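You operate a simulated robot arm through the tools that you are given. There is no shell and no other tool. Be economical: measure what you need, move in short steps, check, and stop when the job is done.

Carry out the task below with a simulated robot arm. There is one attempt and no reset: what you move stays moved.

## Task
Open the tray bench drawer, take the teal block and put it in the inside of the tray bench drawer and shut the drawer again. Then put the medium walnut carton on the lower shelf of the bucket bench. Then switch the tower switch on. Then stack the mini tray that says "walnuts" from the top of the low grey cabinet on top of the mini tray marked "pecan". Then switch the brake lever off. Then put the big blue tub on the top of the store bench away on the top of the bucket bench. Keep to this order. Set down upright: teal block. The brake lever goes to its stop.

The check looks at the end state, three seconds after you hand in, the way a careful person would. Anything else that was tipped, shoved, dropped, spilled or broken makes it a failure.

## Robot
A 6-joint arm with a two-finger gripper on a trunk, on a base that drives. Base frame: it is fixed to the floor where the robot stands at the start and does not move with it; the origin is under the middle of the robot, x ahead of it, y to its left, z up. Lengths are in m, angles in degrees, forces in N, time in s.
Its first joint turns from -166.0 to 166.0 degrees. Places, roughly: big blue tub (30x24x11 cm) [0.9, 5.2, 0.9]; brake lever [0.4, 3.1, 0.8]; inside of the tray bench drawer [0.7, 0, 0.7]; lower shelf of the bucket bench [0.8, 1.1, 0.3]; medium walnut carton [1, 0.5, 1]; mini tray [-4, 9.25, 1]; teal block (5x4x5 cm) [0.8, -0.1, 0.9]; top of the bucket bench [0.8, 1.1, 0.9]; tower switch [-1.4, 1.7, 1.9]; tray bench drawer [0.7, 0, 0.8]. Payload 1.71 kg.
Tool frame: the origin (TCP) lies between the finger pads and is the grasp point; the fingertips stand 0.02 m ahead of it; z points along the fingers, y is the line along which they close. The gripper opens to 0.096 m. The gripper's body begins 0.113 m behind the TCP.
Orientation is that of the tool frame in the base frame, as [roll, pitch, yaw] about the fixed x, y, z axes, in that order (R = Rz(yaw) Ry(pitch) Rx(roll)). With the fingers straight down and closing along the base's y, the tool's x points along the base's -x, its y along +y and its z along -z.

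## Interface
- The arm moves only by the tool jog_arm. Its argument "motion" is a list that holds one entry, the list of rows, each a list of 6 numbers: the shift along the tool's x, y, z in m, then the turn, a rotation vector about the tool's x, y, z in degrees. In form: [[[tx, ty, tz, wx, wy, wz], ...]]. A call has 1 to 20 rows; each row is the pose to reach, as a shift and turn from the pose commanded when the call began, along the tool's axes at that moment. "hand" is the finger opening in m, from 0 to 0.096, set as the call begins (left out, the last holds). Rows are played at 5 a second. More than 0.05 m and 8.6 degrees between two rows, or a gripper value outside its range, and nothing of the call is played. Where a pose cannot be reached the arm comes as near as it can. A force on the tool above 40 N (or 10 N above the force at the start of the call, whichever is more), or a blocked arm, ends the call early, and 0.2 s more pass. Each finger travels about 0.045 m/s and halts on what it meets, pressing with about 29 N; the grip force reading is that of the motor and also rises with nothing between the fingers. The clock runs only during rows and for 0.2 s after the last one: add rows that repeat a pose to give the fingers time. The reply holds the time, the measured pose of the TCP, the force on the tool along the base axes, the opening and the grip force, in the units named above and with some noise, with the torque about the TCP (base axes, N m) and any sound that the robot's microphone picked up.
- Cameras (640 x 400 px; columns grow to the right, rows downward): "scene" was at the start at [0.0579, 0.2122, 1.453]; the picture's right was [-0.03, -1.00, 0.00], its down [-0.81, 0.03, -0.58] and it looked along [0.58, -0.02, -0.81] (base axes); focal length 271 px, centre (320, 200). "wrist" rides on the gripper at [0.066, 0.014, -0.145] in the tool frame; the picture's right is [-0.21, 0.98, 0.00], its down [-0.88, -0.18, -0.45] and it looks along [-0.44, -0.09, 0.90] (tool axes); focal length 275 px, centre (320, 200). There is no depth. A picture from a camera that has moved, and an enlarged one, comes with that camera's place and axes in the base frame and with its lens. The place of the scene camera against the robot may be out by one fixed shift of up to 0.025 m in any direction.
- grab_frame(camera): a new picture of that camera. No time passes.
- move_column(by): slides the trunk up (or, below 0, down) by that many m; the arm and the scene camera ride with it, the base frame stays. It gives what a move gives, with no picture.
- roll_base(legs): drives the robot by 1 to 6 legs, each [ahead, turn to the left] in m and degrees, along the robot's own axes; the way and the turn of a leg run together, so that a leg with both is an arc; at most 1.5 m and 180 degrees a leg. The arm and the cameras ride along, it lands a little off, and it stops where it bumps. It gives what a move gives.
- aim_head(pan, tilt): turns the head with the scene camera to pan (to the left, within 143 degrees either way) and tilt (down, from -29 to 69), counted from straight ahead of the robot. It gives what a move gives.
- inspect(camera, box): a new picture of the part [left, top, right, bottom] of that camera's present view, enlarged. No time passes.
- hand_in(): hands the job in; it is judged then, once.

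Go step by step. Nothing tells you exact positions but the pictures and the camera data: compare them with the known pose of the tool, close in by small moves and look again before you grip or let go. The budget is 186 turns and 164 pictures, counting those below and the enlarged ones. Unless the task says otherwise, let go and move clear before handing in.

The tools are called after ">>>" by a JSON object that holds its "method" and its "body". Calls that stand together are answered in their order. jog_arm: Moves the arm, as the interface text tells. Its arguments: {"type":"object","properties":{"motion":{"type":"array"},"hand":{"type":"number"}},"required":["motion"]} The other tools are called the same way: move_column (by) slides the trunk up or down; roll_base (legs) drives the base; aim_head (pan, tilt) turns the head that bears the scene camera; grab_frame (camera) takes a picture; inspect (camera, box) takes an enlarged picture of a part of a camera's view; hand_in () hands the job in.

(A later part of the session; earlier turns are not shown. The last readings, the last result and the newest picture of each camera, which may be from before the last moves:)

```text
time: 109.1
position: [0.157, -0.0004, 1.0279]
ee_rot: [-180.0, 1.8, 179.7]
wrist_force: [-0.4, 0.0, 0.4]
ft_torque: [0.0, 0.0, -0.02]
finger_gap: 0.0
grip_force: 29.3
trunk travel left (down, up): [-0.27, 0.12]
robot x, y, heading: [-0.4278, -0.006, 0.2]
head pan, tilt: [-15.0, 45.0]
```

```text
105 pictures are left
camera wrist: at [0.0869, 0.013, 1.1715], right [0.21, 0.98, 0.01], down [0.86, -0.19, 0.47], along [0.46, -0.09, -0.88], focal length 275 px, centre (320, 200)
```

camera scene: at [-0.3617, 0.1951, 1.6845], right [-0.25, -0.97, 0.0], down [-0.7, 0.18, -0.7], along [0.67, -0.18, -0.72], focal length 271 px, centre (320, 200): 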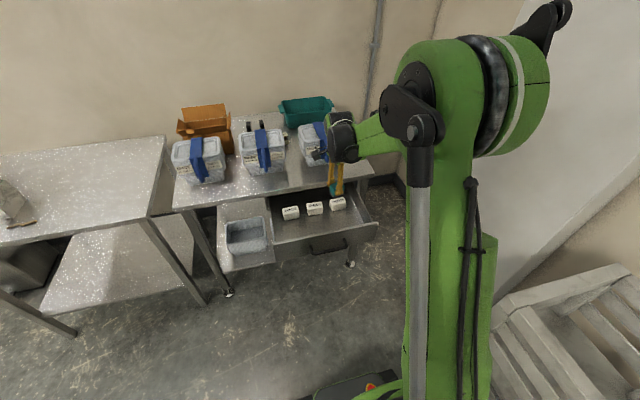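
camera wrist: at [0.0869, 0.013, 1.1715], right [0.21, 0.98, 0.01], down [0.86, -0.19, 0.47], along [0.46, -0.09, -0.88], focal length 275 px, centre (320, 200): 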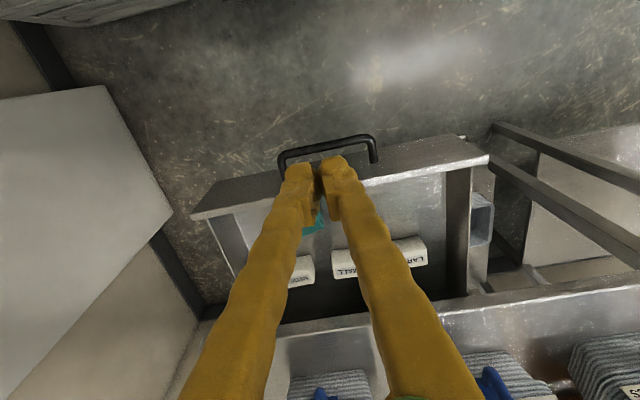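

Bar ahead at x≈0.24. Lowering to z≈0.78 in front of it.

>>> {"method": "jog_arm", "body": {"motion": [[[0, 0, 0.045, 0, 0, 0], [0, 0, 0.09, 0, 0, 0], [0, 0, 0.135, 0, 0, 0], [0, 0, 0.18, 0, 0, 0], [0, 0, 0.225, 0, 0, 0], [0, 0, 0.248, 0, 0, 0], [0, 0, 0.248, 0, 0, 0]]]}}

>>> {"method": "grab_frame", "body": {"camera": "wrist"}}

```text
time: 110.7
position: [0.1649, -0.0014, 0.7805]
ee_rot: [179.9, 1.7, 179.6]
wrist_force: [0.0, 0.2, 0.0]
ft_torque: [0.02, 0.03, 0.01]
finger_gap: 0.0
grip_force: 29.4
trunk travel left (down, up): [-0.27, 0.12]
robot x, y, heading: [-0.4292, -0.0017, 0.4]
head pan, tilt: [-15.0, 45.0]
```

```text
104 pictures are left
camera wrist: at [0.0959, 0.0119, 0.9238], right [0.21, 0.98, 0.01], down [0.86, -0.19, 0.47], along [0.46, -0.09, -0.88], focal length 275 px, centre (320, 200)
```

wrist: 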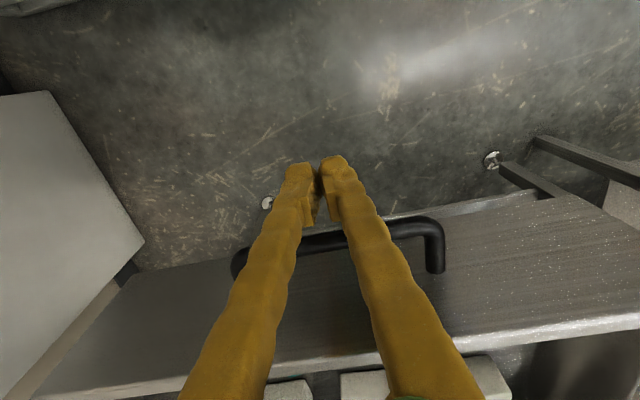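

Pushing forward on the bar.

>>> {"method": "jog_arm", "body": {"motion": [[[-0.03, 0, 0.001, 0, 0, 0], [-0.05, 0, 0.0015, 0, 0, 0], [-0.07, 0, 0.002, 0, 0, 0], [-0.09, 0, 0.0027, 0, 0, 0], [-0.11, 0, 0.0033, 0, 0, 0], [-0.13, 0, 0.004, 0, 0, 0], [-0.15, 0, 0.0045, 0, 0, 0], [-0.17, 0, 0.005, 0, 0, 0], [-0.19, 0, 0.0057, 0, 0, 0], [-0.21, 0, 0.0063, 0, 0, 0]]]}}

>>> {"method": "grab_frame", "body": {"camera": "wrist"}}

```text
time: 112.9
position: [0.3719, 0.0002, 0.7834]
ee_rot: [179.9, 1.7, 179.6]
wrist_force: [-0.3, -0.5, -0.7]
ft_torque: [0.01, -0.01, 0.02]
finger_gap: 0.0001
grip_force: 29.1
trunk travel left (down, up): [-0.27, 0.12]
robot x, y, heading: [-0.4269, -0.0008, 0.5]
head pan, tilt: [-15.0, 45.0]
```

```text
103 pictures are left
camera wrist: at [0.3022, 0.0139, 0.9261], right [0.21, 0.98, 0.01], down [0.86, -0.19, 0.47], along [0.46, -0.09, -0.88], focal length 275 px, centre (320, 200)
```

wrist: 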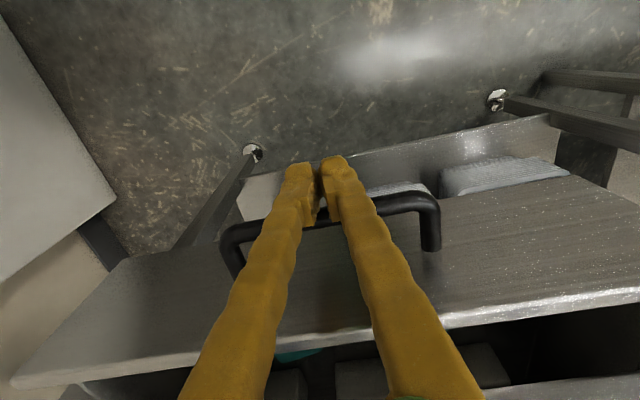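

Drawer is moving with the fingers. Continuing to the closed position.

>>> {"method": "jog_arm", "body": {"motion": [[[-0.02, 0, 0.001, 0, 0, 0], [-0.04, 0, 0.002, 0, 0, 0], [-0.06, 0, 0.003, 0, 0, 0], [-0.075, 0, 0.003, 0, 0, 0], [-0.085, 0, 0.003, 0, 0, 0], [-0.095, 0, 0.003, 0, 0, 0], [-0.1, 0, 0.003, 0, 0, 0], [-0.105, 0, 0.003, 0, 0, 0], [-0.105, 0, 0.003, 0, 0, 0]]]}}

>>> {"method": "grab_frame", "body": {"camera": "wrist"}}

>>> {"method": "grab_frame", "body": {"camera": "scene"}}

```text
time: 114.3
position: [0.447, -0.0015, 0.7959]
ee_rot: [-180.0, 2.2, 179.6]
wrist_force: [-1.1, 0.6, 0.2]
ft_torque: [-0.03, -0.1, 0.02]
finger_gap: 0.0
grip_force: 28.9
trunk travel left (down, up): [-0.27, 0.12]
robot x, y, heading: [-0.4249, -0.001, 0.4]
head pan, tilt: [-15.0, 45.0]
stopped in row 6: the force on the tool passed its limit at 60 N (the readings are from after the stop); the commanded pose is now the measured one
```

```text
102 pictures are left
camera wrist: at [0.3767, 0.0121, 0.9379], right [0.21, 0.98, 0.01], down [0.86, -0.19, 0.48], along [0.47, -0.09, -0.88], focal length 275 px, centre (320, 200)
```

wrist: 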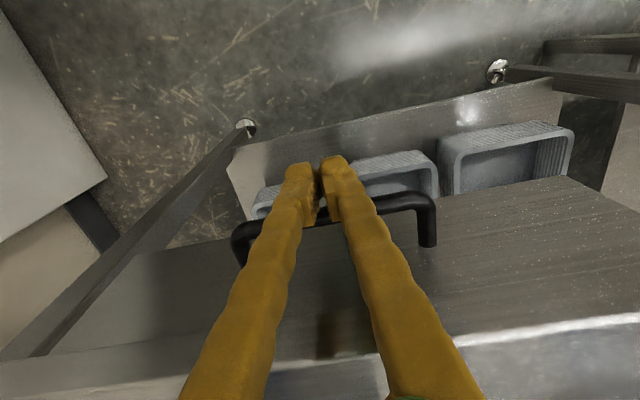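

```text
101 pictures are left
camera scene: at [-0.3652, 0.195, 1.6849], right [-0.25, -0.97, 0.0], down [-0.69, 0.18, -0.7], along [0.67, -0.18, -0.72], focal length 271 px, centre (320, 200)
```

scene: 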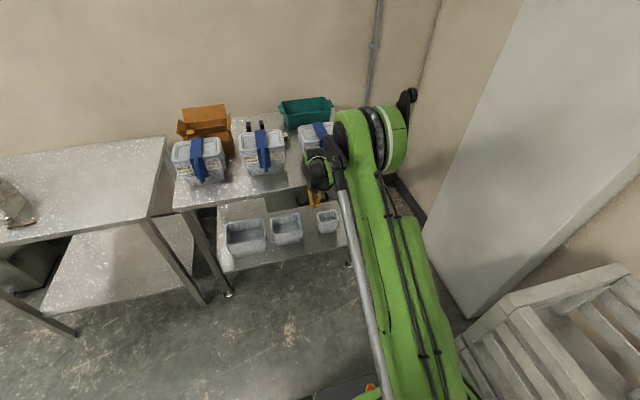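

It stopped against a firm resistance at about the closed position. I'll back off, rise and check the drawer and stacks.

>>> {"method": "jog_arm", "body": {"motion": [[[0.03, 0, 0, 0, 0, 0], [0.06, 0, 0, 0, 0, 0], [0.08, 0, -0.04, 0, 0, 0], [0.08, 0, -0.085, 0, 0, 0], [0.08, 0, -0.13, 0, 0, 0], [0.08, 0, -0.175, 0, 0, 0], [0.08, 0.04, -0.2, 0, 0, 0], [0.08, 0.085, -0.2, 0, 0, 0], [0.08, 0.13, -0.2, 0, 0, 0], [0.08, 0.175, -0.2, 0, 0, 0], [0.08, 0.22, -0.2, 0, 0, 0]]]}}

>>> {"method": "inspect", "body": {"camera": "scene", "box": [150, 80, 390, 260]}}

>>> {"method": "grab_frame", "body": {"camera": "wrist"}}

```text
time: 116.7
position: [0.3644, 0.2179, 0.9905]
ee_rot: [179.8, 2.1, 179.6]
wrist_force: [-0.3, -0.3, 0.2]
ft_torque: [0.04, -0.02, -0.02]
finger_gap: 0.0
grip_force: 29.6
trunk travel left (down, up): [-0.27, 0.12]
robot x, y, heading: [-0.4259, -0.0016, 0.1]
head pan, tilt: [-15.0, 45.0]
```

```text
2.22 times, centred on (270, 170) of scene
camera zoom: at [-0.3621, 0.1946, 1.6845], right [-0.25, -0.97, 0.0], down [-0.7, 0.18, -0.7], along [0.67, -0.18, -0.72], focal length 603 px, centre (431, 267)
```

zoom: 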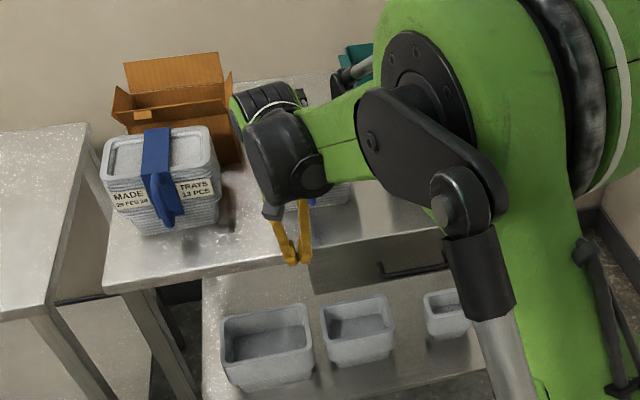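

```text
99 pictures are left
camera wrist: at [0.293, 0.2323, 1.1332], right [0.21, 0.98, 0.01], down [0.86, -0.19, 0.48], along [0.47, -0.09, -0.88], focal length 275 px, centre (320, 200)
```

wrist: 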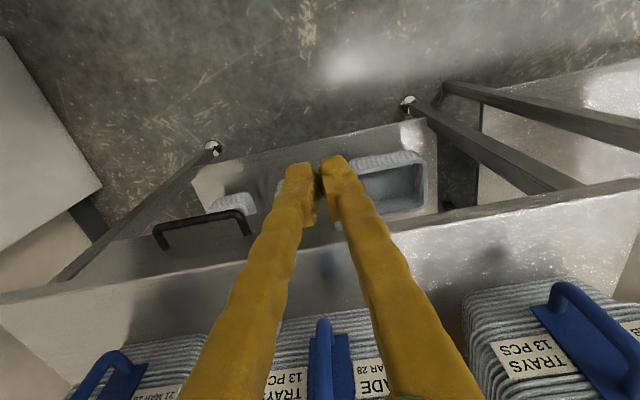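

The handle bar is back at x≈0.48, matching its starting place, so the drawer is shut. Next, the carton at about [1.0, 0.5]: raise the hand, then shift the base left to y≈0.45.

>>> {"method": "jog_arm", "body": {"motion": [[[0.02, 0, -0.04, 0, 0, 0], [0.04, 0, -0.08, 0, 0, 0], [0.06, 0, -0.12, 0, 0, 0], [0.08, 0, -0.16, 0, 0, 0], [0.1, 0, -0.2, 0, 0, 0], [0.12, 0.0, -0.24, 0, 0, 0]]], "hand": 0.05}}

>>> {"method": "roll_base", "body": {"legs": [[0, 90], [0.42, 0], [0, -90]]}}

>>> {"method": "aim_head", "body": {"pan": 0, "tilt": 42}}

>>> {"method": "grab_frame", "body": {"camera": "scene"}}

>>> {"method": "grab_frame", "body": {"camera": "wrist"}}

```text
time: 118.1
position: [0.2351, 0.2208, 1.2222]
ee_rot: [179.9, 2.1, 179.6]
wrist_force: [-0.2, -0.2, -0.2]
ft_torque: [0.0, 0.04, -0.01]
finger_gap: 0.05
grip_force: 0.0
trunk travel left (down, up): [-0.27, 0.12]
robot x, y, heading: [-0.4288, -0.0024, 0.3]
head pan, tilt: [-15.0, 45.0]
```

```text
time: 133.2
position: [0.2224, 0.6374, 1.2222]
ee_rot: [180.0, 2.1, -179.7]
wrist_force: [-0.4, 0.2, -0.5]
ft_torque: [-0.02, -0.03, 0.01]
finger_gap: 0.0499
grip_force: 0.1
trunk travel left (down, up): [-0.27, 0.12]
robot x, y, heading: [-0.4399, 0.4077, 1.0]
head pan, tilt: [-15.0, 45.0]
```

```text
time: 134.0
position: [0.2026, 0.6361, 1.2321]
ee_rot: [179.9, 2.9, -179.7]
wrist_force: [-1.1, -0.8, 0.1]
ft_torque: [0.02, -0.06, -0.01]
finger_gap: 0.0502
grip_force: 0.0
trunk travel left (down, up): [-0.27, 0.12]
robot x, y, heading: [-0.4356, 0.4118, 1.2]
head pan, tilt: [0.0, 42.0]
```

```text
98 pictures are left
camera scene: at [-0.3731, 0.6308, 1.689], right [0.01, -1.0, 0.0], down [-0.68, -0.01, -0.73], along [0.73, 0.01, -0.68], focal length 271 px, centre (320, 200)
```

scene: 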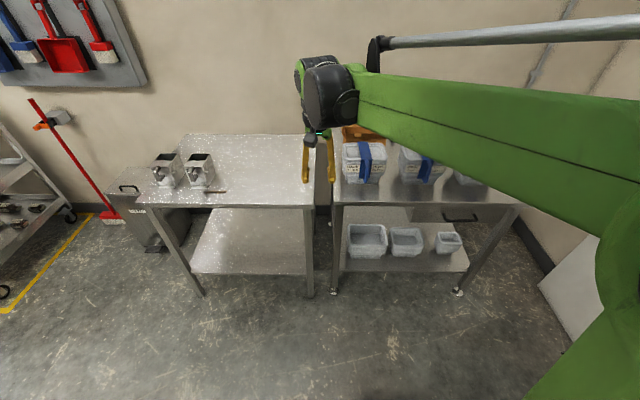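

```text
97 pictures are left
camera wrist: at [0.1293, 0.6497, 1.3732], right [0.2, 0.98, 0.01], down [0.85, -0.18, 0.49], along [0.48, -0.09, -0.87], focal length 275 px, centre (320, 200)
```

wrist: 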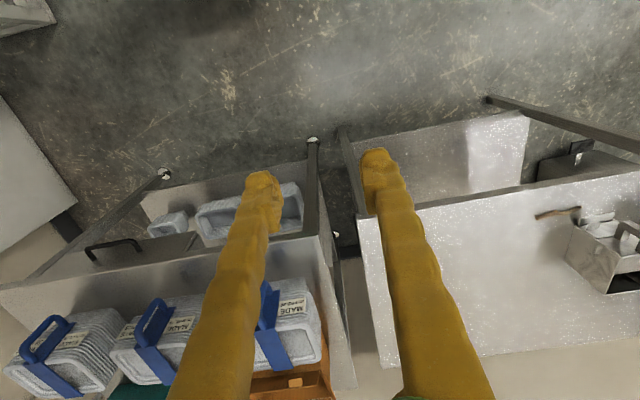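

Drawer shut indeed. Driving ahead 0.35 m and looking down at the carton with the wrist camera.

>>> {"method": "roll_base", "body": {"legs": [[0.33, 0]]}}

>>> {"method": "jog_arm", "body": {"motion": [[[-0.03, -0.03, -0.01, 0, 0, 0], [-0.06, -0.06, -0.02, 0, 0, 0], [-0.09, -0.09, -0.03, 0, 0, 0], [-0.12, -0.12, -0.04, 0, 0, 0], [-0.14, -0.15, -0.05, 0, 0, 0]]]}}

>>> {"method": "grab_frame", "body": {"camera": "wrist"}}

>>> {"method": "grab_frame", "body": {"camera": "scene"}}

```text
time: 136.8
position: [0.5386, 0.6425, 1.2325]
ee_rot: [180.0, 2.9, -179.6]
wrist_force: [-0.8, 0.0, -0.2]
ft_torque: [0.02, 0.01, -0.02]
finger_gap: 0.0502
grip_force: 0.0
trunk travel left (down, up): [-0.27, 0.12]
robot x, y, heading: [-0.0995, 0.4192, 0.7]
head pan, tilt: [0.0, 42.0]
```

```text
time: 138.0
position: [0.6613, 0.4924, 1.299]
ee_rot: [179.9, 3.7, -179.5]
wrist_force: [0.4, -0.3, 0.8]
ft_torque: [-0.03, 0.08, 0.02]
finger_gap: 0.0499
grip_force: 0.1
trunk travel left (down, up): [-0.27, 0.12]
robot x, y, heading: [-0.103, 0.4175, 1.1]
head pan, tilt: [0.0, 42.0]
```

```text
96 pictures are left
camera wrist: at [0.5872, 0.5059, 1.4392], right [0.2, 0.98, 0.01], down [0.85, -0.18, 0.5], along [0.49, -0.09, -0.87], focal length 275 px, centre (320, 200)
```

wrist: 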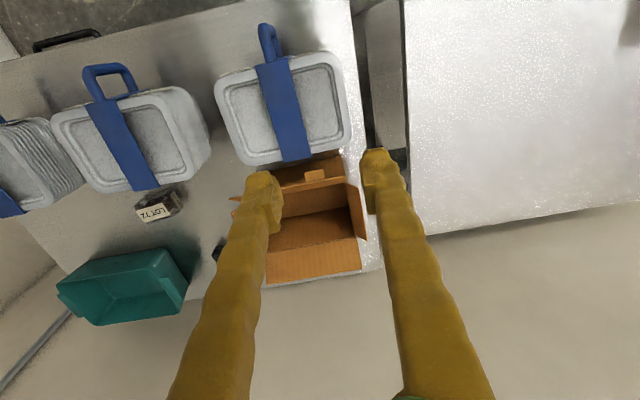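

```text
95 pictures are left
camera scene: at [-0.0322, 0.6372, 1.6887], right [0.02, -1.0, 0.0], down [-0.68, -0.01, -0.73], along [0.73, 0.01, -0.68], focal length 271 px, centre (320, 200)
```

scene: 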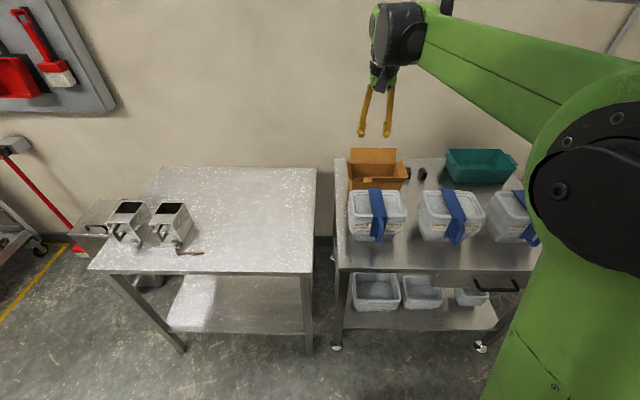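

>>> {"method": "inspect", "body": {"camera": "scene", "box": [330, 130, 530, 255]}}

>>> {"method": "inspect", "body": {"camera": "wrist", "box": [200, 120, 440, 300]}}

```text
3.20 times, centred on (430, 192) of scene
camera zoom: at [-0.0322, 0.6372, 1.6887], right [0.02, -1.0, 0.0], down [-0.68, -0.01, -0.73], along [0.73, 0.01, -0.68], focal length 868 px, centre (-32, 224)
```

zoom: 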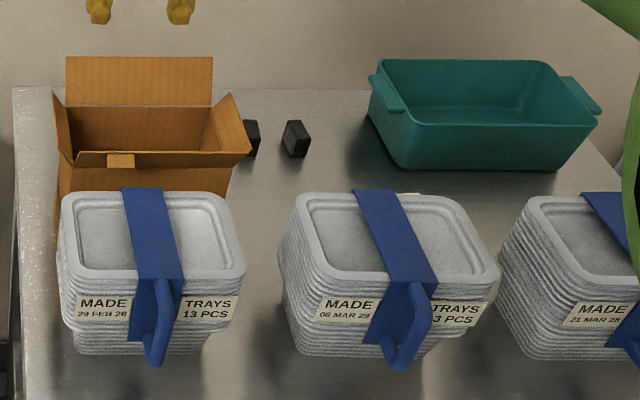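

```text
2.22 times, centred on (320, 210) of wrist
camera zoom: at [0.5872, 0.5059, 1.4392], right [0.2, 0.98, 0.01], down [0.85, -0.18, 0.5], along [0.49, -0.09, -0.87], focal length 612 px, centre (320, 178)
```

zoom: 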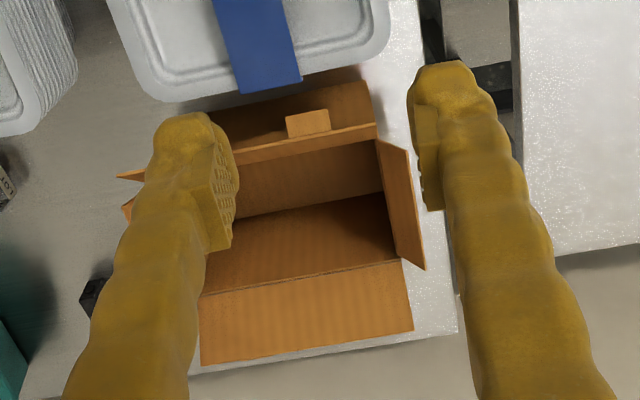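

The carton (about 16×12×15 cm, open, flaps out) sits behind the left stack. I'll zoom tightly on it to understand the flaps.

>>> {"method": "inspect", "body": {"camera": "scene", "box": [335, 140, 415, 195]}}

>>> {"method": "jog_arm", "body": {"motion": [[[0.0, 0.04, 0, 0, 0, 0], [0.0, 0.08, 0.0, 0, 0, 0], [0.0, 0.12, 0, 0, 0, 0], [0.0, 0.16, 0, 0, 0, 0], [0.03, 0.16, 0.03, 0, 0, 0]]]}}

>>> {"method": "inspect", "body": {"camera": "wrist", "box": [100, 150, 300, 320]}}

```text
7.27 times, centred on (375, 168) of scene
camera zoom: at [-0.0322, 0.6372, 1.6887], right [0.02, -1.0, 0.0], down [-0.68, -0.01, -0.73], along [0.73, 0.01, -0.68], focal length 1973 px, centre (-80, 436)
```

zoom: 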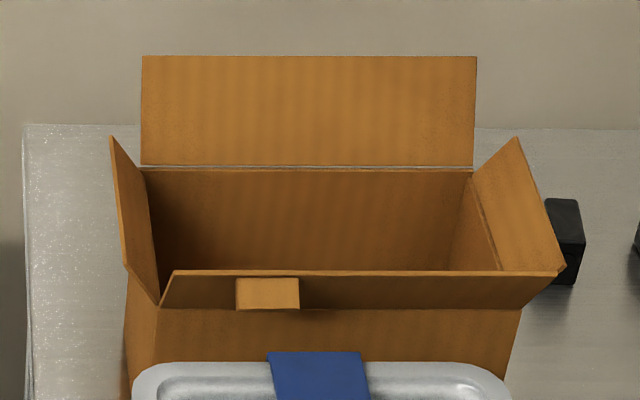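

```text
time: 139.2
position: [0.6293, 0.6552, 1.268]
ee_rot: [179.9, 3.8, -179.5]
wrist_force: [0.5, 1.0, -1.0]
ft_torque: [-0.07, 0.04, 0.0]
finger_gap: 0.0501
grip_force: 0.0
trunk travel left (down, up): [-0.27, 0.12]
robot x, y, heading: [-0.1022, 0.4147, 1.2]
head pan, tilt: [0.0, 42.0]
```

```text
2.35 times, centred on (200, 235) of wrist
camera zoom: at [0.5538, 0.6681, 1.408], right [0.2, 0.98, 0.01], down [0.85, -0.18, 0.5], along [0.49, -0.09, -0.87], focal length 648 px, centre (602, 118)
```

zoom: 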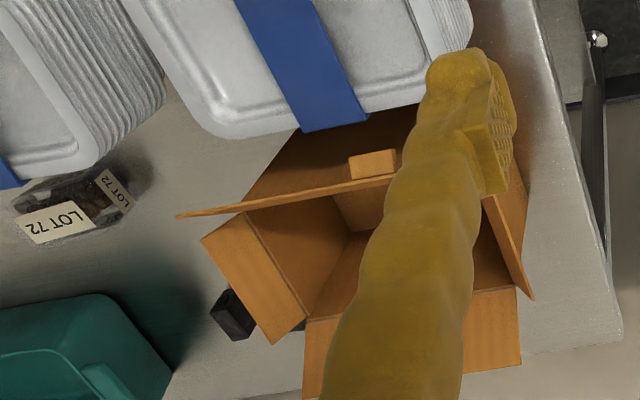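

All four flaps stand up, tilted ~29° outward, each ~6.5 cm tall. I'll grip the front flap's middle (≈[0.775, 0.427, 1.055]) with the tool pitched 29° forward; first turn yaw to 90.

>>> {"method": "jog_arm", "body": {"motion": [[[0, -0.015, -0.005, 0, 0, 8], [0, -0.03, -0.01, 0, 0, 16], [0, -0.045, -0.015, 0, 0, 24], [0, -0.06, -0.02, 0, 0, 32], [0, -0.075, -0.02, 0, 0, 40], [0, -0.09, -0.02, 0, 0, 48], [0, -0.105, -0.02, 0, 0, 56], [0, -0.12, -0.02, 0, 0, 64], [0, -0.135, -0.02, 0, 0, 72], [0, -0.15, -0.02, 0, 0, 80], [0, -0.165, -0.02, 0, 0, 88], [0, -0.165, -0.02, 0, 0, 90]]]}}

>>> {"method": "jog_arm", "body": {"motion": [[[0, 0, 0, -7, 0, 0], [0, 0, 0, -14, 0, 0], [0, 0, 0, -21, 0, 0], [0, 0, 0, -29, 0, 0], [0, 0, 0, -29, 0, 0]]]}}

>>> {"method": "grab_frame", "body": {"camera": "wrist"}}

>>> {"method": "grab_frame", "body": {"camera": "scene"}}

```text
time: 141.8
position: [0.6318, 0.4883, 1.2877]
ee_rot: [176.3, -0.1, 90.3]
wrist_force: [-0.5, -0.6, 0.3]
ft_torque: [0.0, -0.01, -0.01]
finger_gap: 0.0498
grip_force: 0.0
trunk travel left (down, up): [-0.27, 0.12]
robot x, y, heading: [-0.1006, 0.4186, 0.9]
head pan, tilt: [0.0, 42.0]
```

```text
time: 143.0
position: [0.6296, 0.4885, 1.2872]
ee_rot: [147.1, 0.0, 90.4]
wrist_force: [0.7, 0.2, 0.1]
ft_torque: [-0.04, -0.05, 0.05]
finger_gap: 0.0502
grip_force: 0.1
trunk travel left (down, up): [-0.27, 0.12]
robot x, y, heading: [-0.1018, 0.4222, 1.0]
head pan, tilt: [0.0, 42.0]
```

```text
90 pictures are left
camera wrist: at [0.5619, 0.5545, 1.4171], right [0.82, -0.2, 0.53], down [-0.39, -0.88, 0.27], along [0.41, -0.43, -0.8], focal length 275 px, centre (320, 200)
```

wrist: 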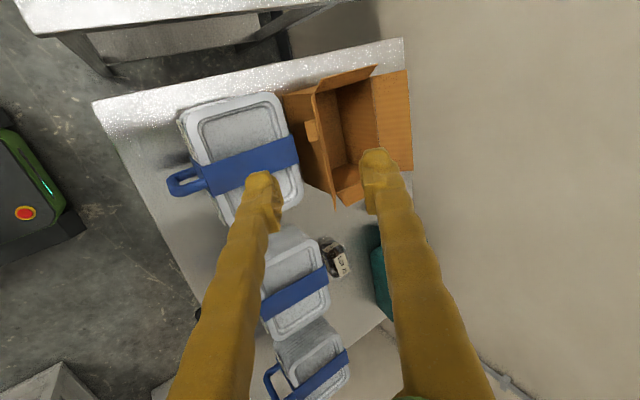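

```text
89 pictures are left
camera scene: at [-0.0341, 0.6369, 1.6888], right [0.02, -1.0, 0.0], down [-0.68, -0.01, -0.73], along [0.73, 0.01, -0.68], focal length 271 px, centre (320, 200)
```

scene: 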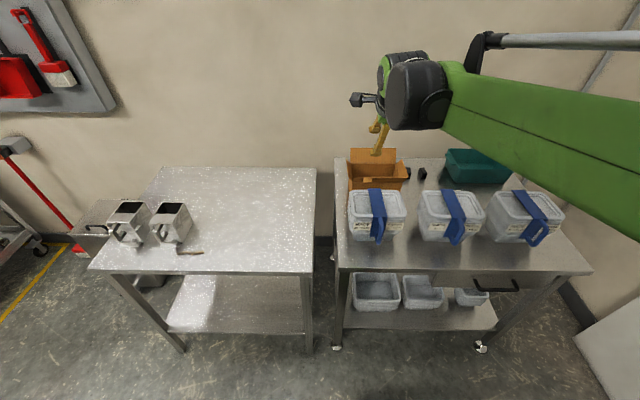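

Tilt works. Front flap's top edge is at about x=0.762, z=1.08, y=0.35–0.525. Approaching along the flap plane to 10 cm short.

>>> {"method": "jog_arm", "body": {"motion": [[[-0.016, -0.001, 0.044, 0, 0, 0], [-0.032, -0.002, 0.088, 0, 0, 0], [-0.048, -0.003, 0.132, 0, 0, 0], [-0.063, -0.004, 0.175, 0, 0, 0], [-0.063, -0.004, 0.175, 0, 0, 0]]]}}

>>> {"method": "grab_frame", "body": {"camera": "wrist"}}

>>> {"method": "inspect", "body": {"camera": "scene", "box": [335, 110, 455, 200]}}

```text
time: 144.2
position: [0.7215, 0.4284, 1.1364]
ee_rot: [147.2, -0.1, 90.5]
wrist_force: [-0.1, 0.4, -0.5]
ft_torque: [0.03, 0.01, -0.03]
finger_gap: 0.0498
grip_force: 0.0
trunk travel left (down, up): [-0.27, 0.12]
robot x, y, heading: [-0.1003, 0.4195, 0.8]
head pan, tilt: [0.0, 42.0]
```

```text
88 pictures are left
camera wrist: at [0.6547, 0.4922, 1.2663], right [0.82, -0.2, 0.53], down [-0.39, -0.88, 0.27], along [0.41, -0.43, -0.8], focal length 275 px, centre (320, 200)
```

wrist: 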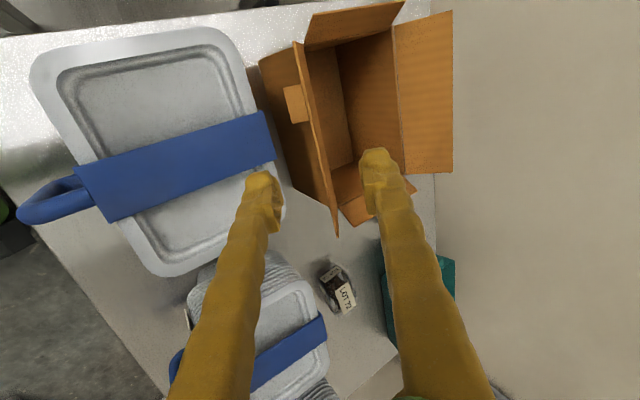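

```text
4.44 times, centred on (395, 155) of scene
camera zoom: at [-0.0323, 0.6367, 1.6888], right [0.02, -1.0, 0.0], down [-0.68, -0.01, -0.73], along [0.73, 0.01, -0.68], focal length 1206 px, centre (-13, 400)
```

zoom: 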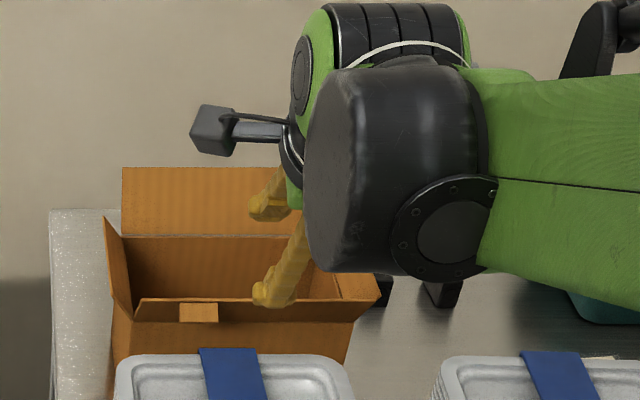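

The flap edge lies between the fingers. Advancing 9 cm.

>>> {"method": "jog_arm", "body": {"motion": [[[0, 0.002, 0.03, 0, 0, 0], [0, 0.003, 0.06, 0, 0, 0], [0, 0.003, 0.08, 0, 0, 0], [0, 0.003, 0.09, 0, 0, 0], [0, 0.003, 0.09, 0, 0, 0]]]}}

>>> {"method": "grab_frame", "body": {"camera": "wrist"}}

>>> {"method": "inspect", "body": {"camera": "scene", "box": [335, 110, 455, 200]}}

```text
time: 145.4
position: [0.7738, 0.429, 1.0623]
ee_rot: [147.1, -0.1, 90.4]
wrist_force: [-0.3, 0.1, -0.8]
ft_torque: [0.02, 0.01, -0.03]
finger_gap: 0.0498
grip_force: 0.0
trunk travel left (down, up): [-0.27, 0.12]
robot x, y, heading: [-0.0985, 0.4158, 0.9]
head pan, tilt: [0.0, 42.0]
```

```text
86 pictures are left
camera wrist: at [0.7071, 0.493, 1.1908], right [0.82, -0.2, 0.53], down [-0.39, -0.88, 0.27], along [0.41, -0.43, -0.8], focal length 275 px, centre (320, 200)
```

wrist: 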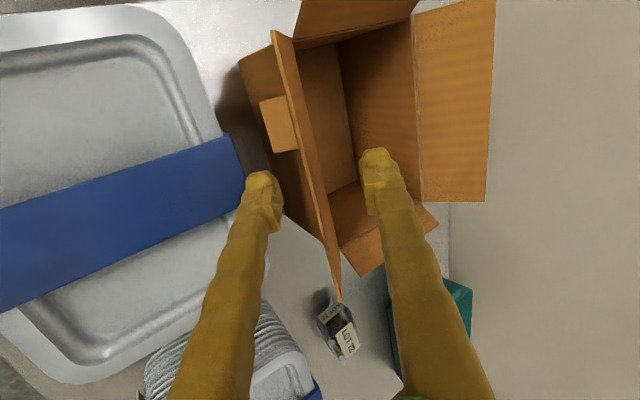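

```text
4.44 times, centred on (395, 155) of scene
camera zoom: at [-0.0329, 0.637, 1.6887], right [0.02, -1.0, 0.0], down [-0.68, -0.01, -0.73], along [0.73, 0.01, -0.68], focal length 1206 px, centre (-13, 400)
```

zoom: 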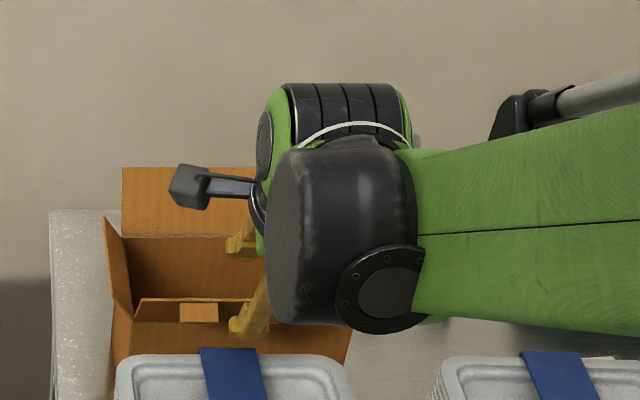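

Flap is between the fingers and parallel. Another 1.2 cm, then closing.

>>> {"method": "jog_arm", "body": {"motion": [[[0, 0, 0.006, 0, 0, 0], [0, 0, 0.012, 0, 0, 0], [0, 0, 0.012, 0, 0, 0]]]}}

>>> {"method": "jog_arm", "body": {"motion": [[[0, 0, 0, 0, 0, 0], [0, 0, 0, 0, 0, 0], [0, 0, 0, 0, 0, 0], [0, 0, 0, 0, 0, 0], [0, 0, 0, 0, 0, 0], [0, 0, 0, 0, 0, 0]]], "hand": 0.0}}

>>> {"method": "grab_frame", "body": {"camera": "wrist"}}

```text
time: 146.2
position: [0.7801, 0.4266, 1.0516]
ee_rot: [147.3, -0.1, 90.4]
wrist_force: [-0.2, -0.5, 0.0]
ft_torque: [0.01, 0.01, -0.01]
finger_gap: 0.0498
grip_force: 0.1
trunk travel left (down, up): [-0.27, 0.12]
robot x, y, heading: [-0.1007, 0.4179, 1.1]
head pan, tilt: [0.0, 42.0]
```

```text
time: 147.6
position: [0.7801, 0.4276, 1.054]
ee_rot: [147.2, -0.1, 90.4]
wrist_force: [0.5, 0.0, -0.1]
ft_torque: [-0.07, 0.02, 0.04]
finger_gap: 0.006
grip_force: 29.4
trunk travel left (down, up): [-0.27, 0.12]
robot x, y, heading: [-0.1007, 0.4186, 1.0]
head pan, tilt: [0.0, 42.0]
```

```text
84 pictures are left
camera wrist: at [0.7129, 0.4926, 1.1819], right [0.82, -0.2, 0.53], down [-0.39, -0.88, 0.27], along [0.41, -0.43, -0.8], focal length 275 px, centre (320, 200)
```

wrist: 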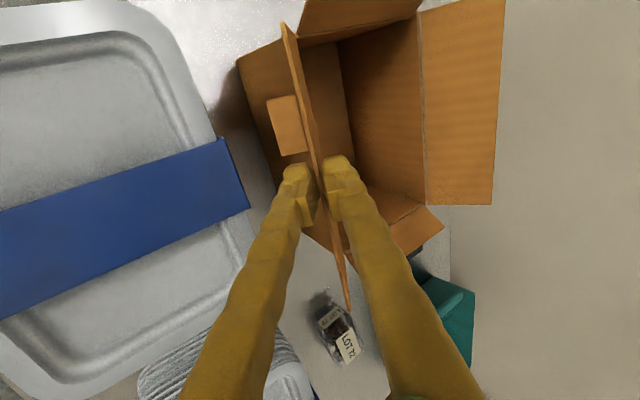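

Gripped. Lifting straight up.

>>> {"method": "jog_arm", "body": {"motion": [[[0, 0.0055, -0.0084, 0, 0, 0], [0, 0.011, -0.0168, 0, 0, 0], [0, 0.022, -0.0336, 0, 0, 0], [0, 0.033, -0.05, 0, 0, 0], [0, 0.05, -0.077, 0, 0, 0], [0, 0.05, -0.077, 0, 0, 0]]]}}

>>> {"method": "grab_frame", "body": {"camera": "wrist"}}

>>> {"method": "inspect", "body": {"camera": "scene", "box": [305, 80, 455, 230]}}

```text
time: 149.0
position: [0.7799, 0.4304, 1.1475]
ee_rot: [147.2, -0.1, 90.4]
wrist_force: [-0.5, -0.1, -1.4]
ft_torque: [-0.03, 0.02, -0.03]
finger_gap: 0.0059
grip_force: 28.9
trunk travel left (down, up): [-0.27, 0.12]
robot x, y, heading: [-0.1019, 0.42, 0.8]
head pan, tilt: [0.0, 42.0]
```

```text
83 pictures are left
camera wrist: at [0.7121, 0.4945, 1.2768], right [0.82, -0.2, 0.53], down [-0.39, -0.88, 0.27], along [0.41, -0.43, -0.8], focal length 275 px, centre (320, 200)
```

wrist: 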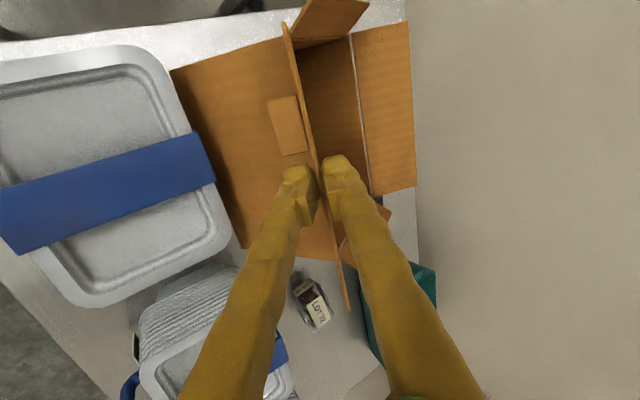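

```text
2.67 times, centred on (380, 155) of scene
camera zoom: at [-0.0333, 0.637, 1.6887], right [0.02, -1.0, 0.0], down [-0.68, -0.01, -0.73], along [0.73, 0.01, -0.68], focal length 724 px, centre (160, 320)
```

zoom: 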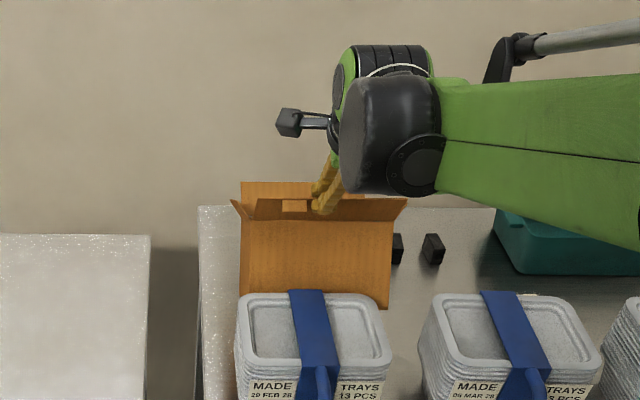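

The carton hangs tilted from the flap (its hinge gives). The stack hasn't shifted; I'll move slightly back (+x) while lifting so the swinging bottom stays clear of the stack.

>>> {"method": "jog_arm", "body": {"motion": [[[0, 0.021, -0.0044, 0, 0, 0], [0, 0.0415, -0.0088, 0, 0, 0], [0, 0.06, -0.037, 0, 0, 0], [0, 0.078, -0.065, 0, 0, 0], [0, 0.097, -0.094, 0, 0, 0], [0, 0.115, -0.122, 0, 0, 0], [0, 0.134, -0.151, 0, 0, 0], [0, 0.15, -0.176, 0, 0, 0], [0, 0.15, -0.176, 0, 0, 0]]]}}

>>> {"method": "grab_frame", "body": {"camera": "scene"}}

>>> {"method": "grab_frame", "body": {"camera": "wrist"}}

```text
time: 151.0
position: [0.8117, 0.4262, 1.3776]
ee_rot: [147.2, -0.1, 90.3]
wrist_force: [-0.3, -0.5, -1.2]
ft_torque: [0.04, -0.01, 0.02]
finger_gap: 0.0058
grip_force: 28.7
trunk travel left (down, up): [-0.27, 0.12]
robot x, y, heading: [-0.1043, 0.4213, 0.8]
head pan, tilt: [0.0, 42.0]
```

```text
81 pictures are left
camera scene: at [-0.0332, 0.637, 1.6887], right [0.02, -1.0, 0.0], down [-0.68, -0.01, -0.73], along [0.73, 0.01, -0.68], focal length 271 px, centre (320, 200)
```

scene: 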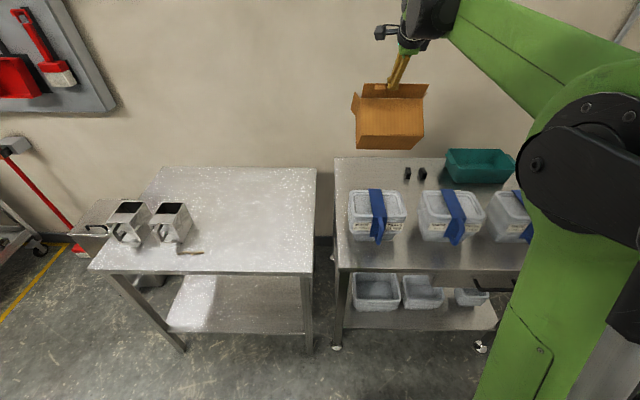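

```text
80 pictures are left
camera wrist: at [0.7444, 0.4908, 1.507], right [0.82, -0.2, 0.53], down [-0.39, -0.88, 0.27], along [0.41, -0.43, -0.8], focal length 275 px, centre (320, 200)
```

wrist: 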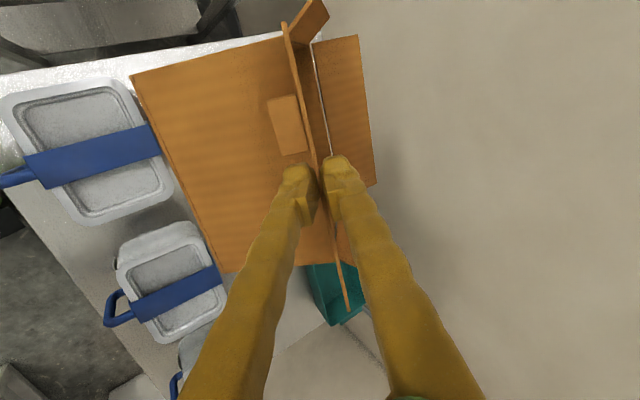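

Carton is clear above everything. Backing out, retracting the arm, then shifting left to y≈1.05.

>>> {"method": "roll_base", "body": {"legs": [[-0.5, 0]]}}

>>> {"method": "jog_arm", "body": {"motion": [[[0, -0.034, -0.022, 0, 0, 0], [0, -0.067, -0.044, 0, 0, 0], [0, -0.1, -0.065, 0, 0, 0], [0, -0.134, -0.087, 0, 0, 0], [0, -0.168, -0.109, 0, 0, 0], [0, -0.168, -0.109, 0, 0, 0]]]}}

>>> {"method": "roll_base", "body": {"legs": [[0, 90], [0.62, 0], [0, -90]]}}

>>> {"method": "aim_head", "body": {"pan": 0, "tilt": 45}}

>>> {"method": "grab_frame", "body": {"camera": "scene"}}

```text
time: 154.9
position: [0.3032, 0.4192, 1.3771]
ee_rot: [147.1, -0.1, 90.7]
wrist_force: [0.6, 0.4, -0.3]
ft_torque: [-0.01, 0.05, 0.01]
finger_gap: 0.0063
grip_force: 29.0
trunk travel left (down, up): [-0.27, 0.12]
robot x, y, heading: [-0.6117, 0.4089, 1.2]
head pan, tilt: [0.0, 42.0]
```

```text
time: 156.3
position: [0.0811, 0.415, 1.3886]
ee_rot: [146.3, -0.1, 90.7]
wrist_force: [-0.6, 0.1, -1.3]
ft_torque: [0.0, 0.04, -0.01]
finger_gap: 0.0059
grip_force: 29.0
trunk travel left (down, up): [-0.27, 0.12]
robot x, y, heading: [-0.6062, 0.4071, 1.5]
head pan, tilt: [0.0, 42.0]
```

```text
time: 172.8
position: [0.0475, 1.0511, 1.3881]
ee_rot: [146.4, 0.0, 92.7]
wrist_force: [0.7, 0.3, -1.3]
ft_torque: [-0.01, 0.04, -0.03]
finger_gap: 0.0058
grip_force: 28.9
trunk travel left (down, up): [-0.27, 0.12]
robot x, y, heading: [-0.6397, 1.022, 3.0]
head pan, tilt: [0.0, 42.0]
```

```text
time: 173.4
position: [0.0432, 1.0501, 1.3899]
ee_rot: [146.0, -0.2, 92.8]
wrist_force: [1.0, 0.2, -1.6]
ft_torque: [0.01, 0.15, -0.04]
finger_gap: 0.0058
grip_force: 29.2
trunk travel left (down, up): [-0.27, 0.12]
robot x, y, heading: [-0.6478, 1.0251, 3.1]
head pan, tilt: [0.0, 45.0]
```

```text
79 pictures are left
camera scene: at [-0.5831, 1.2445, 1.6842], right [0.06, -1.0, 0.0], down [-0.72, -0.04, -0.69], along [0.69, 0.04, -0.72], focal length 271 px, centre (320, 200)
```

scene: 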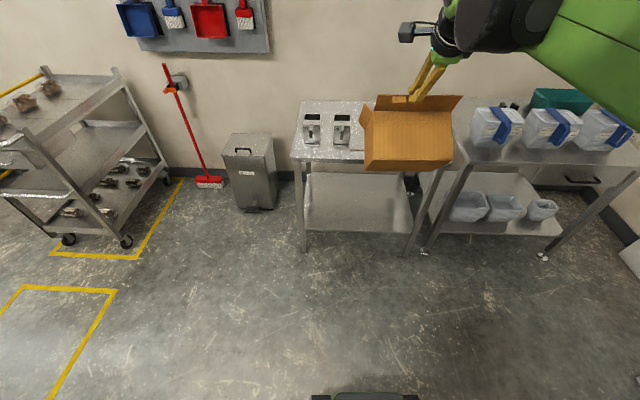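

The carton hangs safely; the bucket-bench shelf (x≥0.475, y≈0.74–1.38, z≈0.30) is empty. I'll straighten heading, lower the trunk and pitch the tool further so the wrist will fit under the bench top.

>>> {"method": "roll_base", "body": {"legs": [[0, -3]]}}

>>> {"method": "move_column", "body": {"by": -0.26}}

>>> {"method": "jog_arm", "body": {"motion": [[[0, 0, 0, -5, 0, 0], [0, 0, 0, -10, 0, 0], [0, 0, 0, -16, 0, 0], [0, 0, 0, -16, 0, 0]]]}}

>>> {"method": "grab_frame", "body": {"camera": "scene"}}

```text
time: 174.3
position: [0.0205, 1.012, 1.4011]
ee_rot: [145.3, 0.0, 89.5]
wrist_force: [-1.3, -0.6, -0.6]
ft_torque: [0.02, 0.01, 0.01]
finger_gap: 0.0058
grip_force: 28.8
trunk travel left (down, up): [-0.27, 0.12]
robot x, y, heading: [-0.6449, 1.0241, 0.3]
head pan, tilt: [0.0, 45.0]
```

```text
time: 177.0
position: [0.0089, 1.0132, 1.1451]
ee_rot: [144.7, -0.1, 89.5]
wrist_force: [0.4, -0.8, -1.1]
ft_torque: [0.0, 0.05, -0.02]
finger_gap: 0.0061
grip_force: 29.2
trunk travel left (down, up): [-0.01, 0.38]
robot x, y, heading: [-0.6459, 1.0235, 0.1]
head pan, tilt: [0.0, 45.0]
```

```text
time: 178.0
position: [0.0088, 1.0118, 1.1446]
ee_rot: [128.8, -0.1, 89.6]
wrist_force: [0.6, -0.3, -1.1]
ft_torque: [0.04, 0.1, 0.02]
finger_gap: 0.0058
grip_force: 28.8
trunk travel left (down, up): [-0.01, 0.38]
robot x, y, heading: [-0.6442, 1.0251, 0.4]
head pan, tilt: [0.0, 45.0]
```

```text
78 pictures are left
camera scene: at [-0.5809, 1.2403, 1.4245], right [0.0, -1.0, 0.0], down [-0.72, 0.0, -0.7], along [0.7, 0.0, -0.72], focal length 271 px, centre (320, 200)
```

scene: 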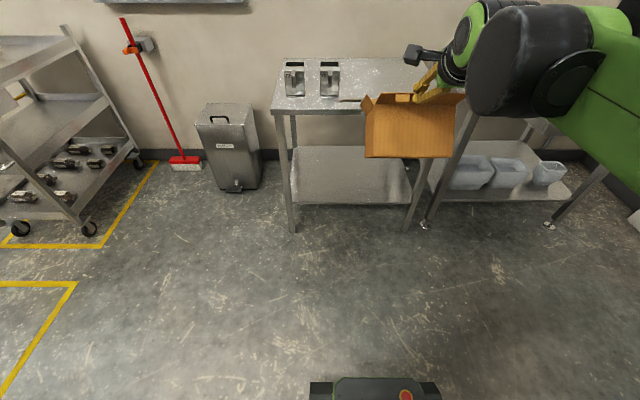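

Lowering the carton in front of the bench.

>>> {"method": "jog_arm", "body": {"motion": [[[0, -0.0292, 0.0335, 0, 0, 0], [0, -0.0585, 0.067, 0, 0, 0], [0, -0.0877, 0.1006, 0, 0, 0], [0, -0.117, 0.134, 0, 0, 0], [0, -0.146, 0.168, 0, 0, 0], [0, -0.175, 0.201, 0, 0, 0], [0, -0.205, 0.235, 0, 0, 0], [0, -0.234, 0.268, 0, 0, 0], [0, -0.263, 0.302, 0, 0, 0], [0, -0.292, 0.335, 0, 0, 0], [0, -0.322, 0.369, 0, 0, 0], [0, -0.351, 0.402, 0, 0, 0], [0, -0.38, 0.436, 0, 0, 0]]]}}

>>> {"method": "grab_frame", "body": {"camera": "scene"}}

>>> {"method": "grab_frame", "body": {"camera": "wrist"}}

```text
time: 180.8
position: [0.1322, 1.0114, 0.5955]
ee_rot: [128.9, -0.1, 89.6]
wrist_force: [-1.0, -1.0, -0.6]
ft_torque: [0.0, 0.1, -0.03]
finger_gap: 0.0061
grip_force: 29.1
out of reach, approached as far as the arm can: row 12, 13
trunk travel left (down, up): [-0.01, 0.38]
robot x, y, heading: [-0.6437, 1.026, 0.3]
head pan, tilt: [0.0, 45.0]
```

```text
77 pictures are left
camera scene: at [-0.5814, 1.2404, 1.4245], right [0.0, -1.0, 0.0], down [-0.72, 0.0, -0.7], along [0.7, 0.0, -0.72], focal length 271 px, centre (320, 200)
```

scene: 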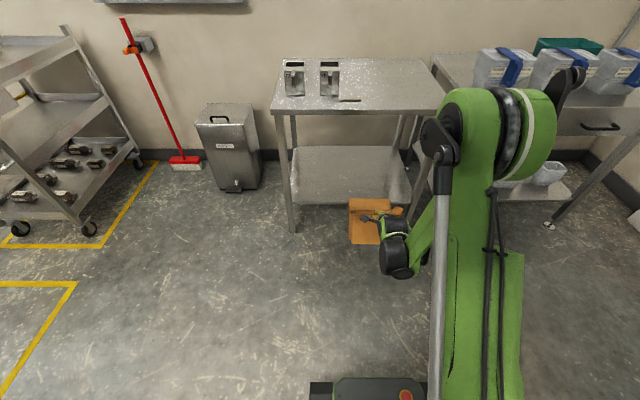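

```text
76 pictures are left
camera wrist: at [0.0284, 1.0772, 0.6968], right [0.61, -0.21, 0.76], down [-0.47, -0.87, 0.13], along [0.64, -0.44, -0.64], focal length 275 px, centre (320, 200)
```

wrist: 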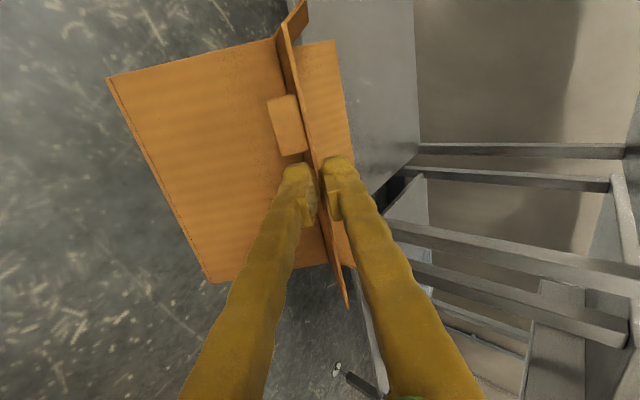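

The arm is cramped here; extending forward should allow lower height and keep the elbow away from the bench.

>>> {"method": "jog_arm", "body": {"motion": [[[0, 0.015, 0.037, 0, 0, 0], [0, 0.03, 0.074, 0, 0, 0], [0, 0.043, 0.111, 0, 0, 0], [0, 0.0555, 0.148, 0, 0, 0], [0, 0.0555, 0.148, 0, 0, 0]]]}}

>>> {"method": "grab_frame", "body": {"camera": "scene"}}

```text
time: 182.0
position: [0.2808, 1.014, 0.5508]
ee_rot: [128.8, -0.1, 89.5]
wrist_force: [0.2, -0.1, -1.7]
ft_torque: [0.01, 0.04, -0.01]
finger_gap: 0.0059
grip_force: 29.2
trunk travel left (down, up): [-0.01, 0.38]
robot x, y, heading: [-0.6463, 1.0243, 0.1]
head pan, tilt: [0.0, 45.0]
```

```text
75 pictures are left
camera scene: at [-0.5804, 1.2403, 1.4245], right [0.0, -1.0, 0.0], down [-0.72, 0.0, -0.7], along [0.7, 0.0, -0.72], focal length 271 px, centre (320, 200)
```

scene: 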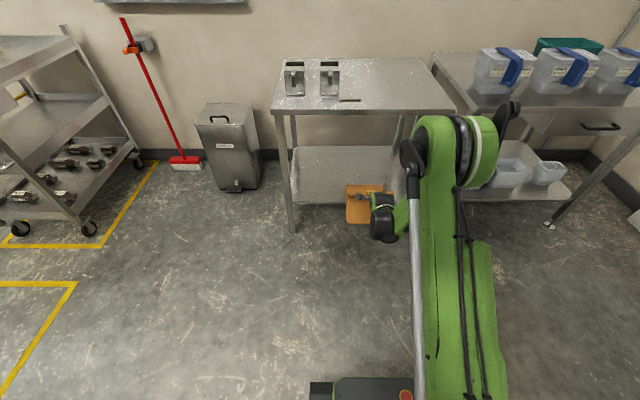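

Good posture: elbow high and well back. Raising 2.5 cm and driving the carton over the shelf.

>>> {"method": "jog_arm", "body": {"motion": [[[0, 0.0194, -0.0157, 0, 0, 0], [0, 0.0194, -0.0157, 0, 0, 0]]]}}

>>> {"method": "roll_base", "body": {"legs": [[0.22, 0]]}}

>>> {"method": "grab_frame", "body": {"camera": "scene"}}

>>> {"method": "grab_frame", "body": {"camera": "wrist"}}

```text
time: 182.6
position: [0.2806, 1.0142, 0.575]
ee_rot: [128.9, -0.2, 89.6]
wrist_force: [-0.1, -0.2, -1.9]
ft_torque: [0.02, 0.07, -0.01]
finger_gap: 0.0058
grip_force: 29.0
trunk travel left (down, up): [-0.01, 0.38]
robot x, y, heading: [-0.6483, 1.0232, 0.4]
head pan, tilt: [0.0, 45.0]
```

```text
time: 184.7
position: [0.5009, 1.0102, 0.574]
ee_rot: [128.7, -0.1, 89.3]
wrist_force: [-0.2, 0.0, -1.8]
ft_torque: [-0.01, 0.04, -0.04]
finger_gap: 0.0059
grip_force: 29.2
trunk travel left (down, up): [-0.01, 0.38]
robot x, y, heading: [-0.4224, 1.0225, 0.2]
head pan, tilt: [0.0, 45.0]
```

```text
74 pictures are left
camera scene: at [-0.3577, 1.2405, 1.4245], right [0.0, -1.0, 0.0], down [-0.72, 0.0, -0.7], along [0.7, 0.0, -0.72], focal length 271 px, centre (320, 200)
```

scene: 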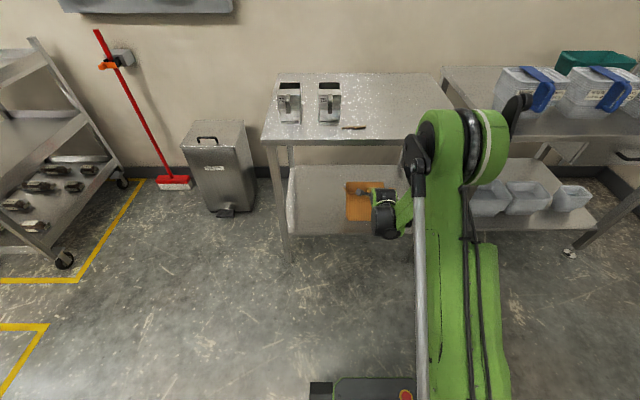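

```text
73 pictures are left
camera wrist: at [0.398, 1.0767, 0.6759], right [0.61, -0.21, 0.76], down [-0.47, -0.87, 0.13], along [0.64, -0.44, -0.63], focal length 275 px, centre (320, 200)
```

wrist: 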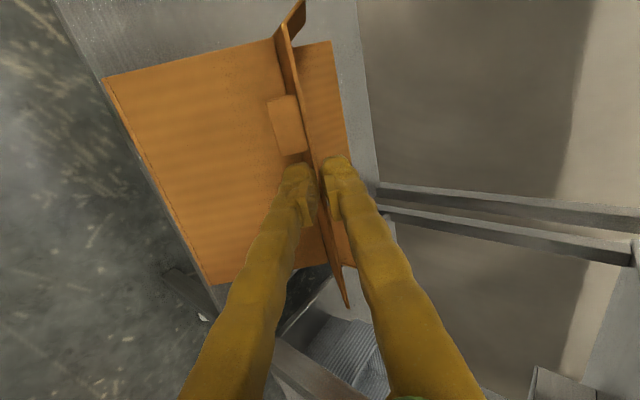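

Carton is over the shelf's front strip. A further 10 cm in.

>>> {"method": "roll_base", "body": {"legs": [[0.1, 0]]}}

>>> {"method": "jog_arm", "body": {"motion": [[[0, -0.0078, 0.0063, 0, 0, 0], [0, -0.0155, 0.0126, 0, 0, 0], [0, -0.0233, 0.019, 0, 0, 0], [0, -0.0233, 0.019, 0, 0, 0]]]}}

>>> {"method": "grab_frame", "body": {"camera": "wrist"}}

>>> {"method": "inspect", "body": {"camera": "scene", "box": [250, 130, 450, 280]}}

```text
time: 186.0
position: [0.5948, 1.01, 0.5883]
ee_rot: [128.0, -0.1, 89.3]
wrist_force: [-0.1, -0.3, -1.4]
ft_torque: [0.02, 0.07, -0.02]
finger_gap: 0.0062
grip_force: 29.2
trunk travel left (down, up): [-0.01, 0.38]
robot x, y, heading: [-0.3184, 1.0256, -0.0]
head pan, tilt: [0.0, 45.0]
```

```text
time: 187.0
position: [0.5859, 1.0095, 0.5694]
ee_rot: [127.1, -0.1, 89.3]
wrist_force: [0.2, 0.2, -1.6]
ft_torque: [0.0, 0.07, -0.01]
finger_gap: 0.0061
grip_force: 29.1
trunk travel left (down, up): [-0.01, 0.38]
robot x, y, heading: [-0.3229, 1.0209, -0.0]
head pan, tilt: [0.0, 45.0]
```

```text
72 pictures are left
camera wrist: at [0.4796, 1.0767, 0.669], right [0.59, -0.21, 0.78], down [-0.48, -0.87, 0.12], along [0.65, -0.44, -0.61], focal length 275 px, centre (320, 200)
```

wrist: 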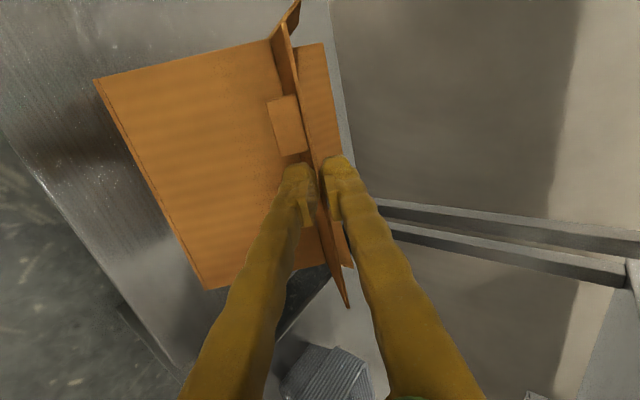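

```text
2.67 times, centred on (350, 205) of scene
camera zoom: at [-0.2556, 1.2404, 1.4245], right [0.0, -1.0, 0.0], down [-0.72, 0.0, -0.7], along [0.7, 0.0, -0.72], focal length 724 px, centre (240, 187)
```

zoom: 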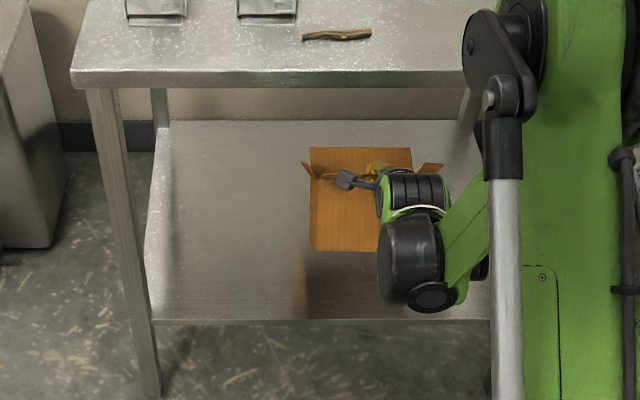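

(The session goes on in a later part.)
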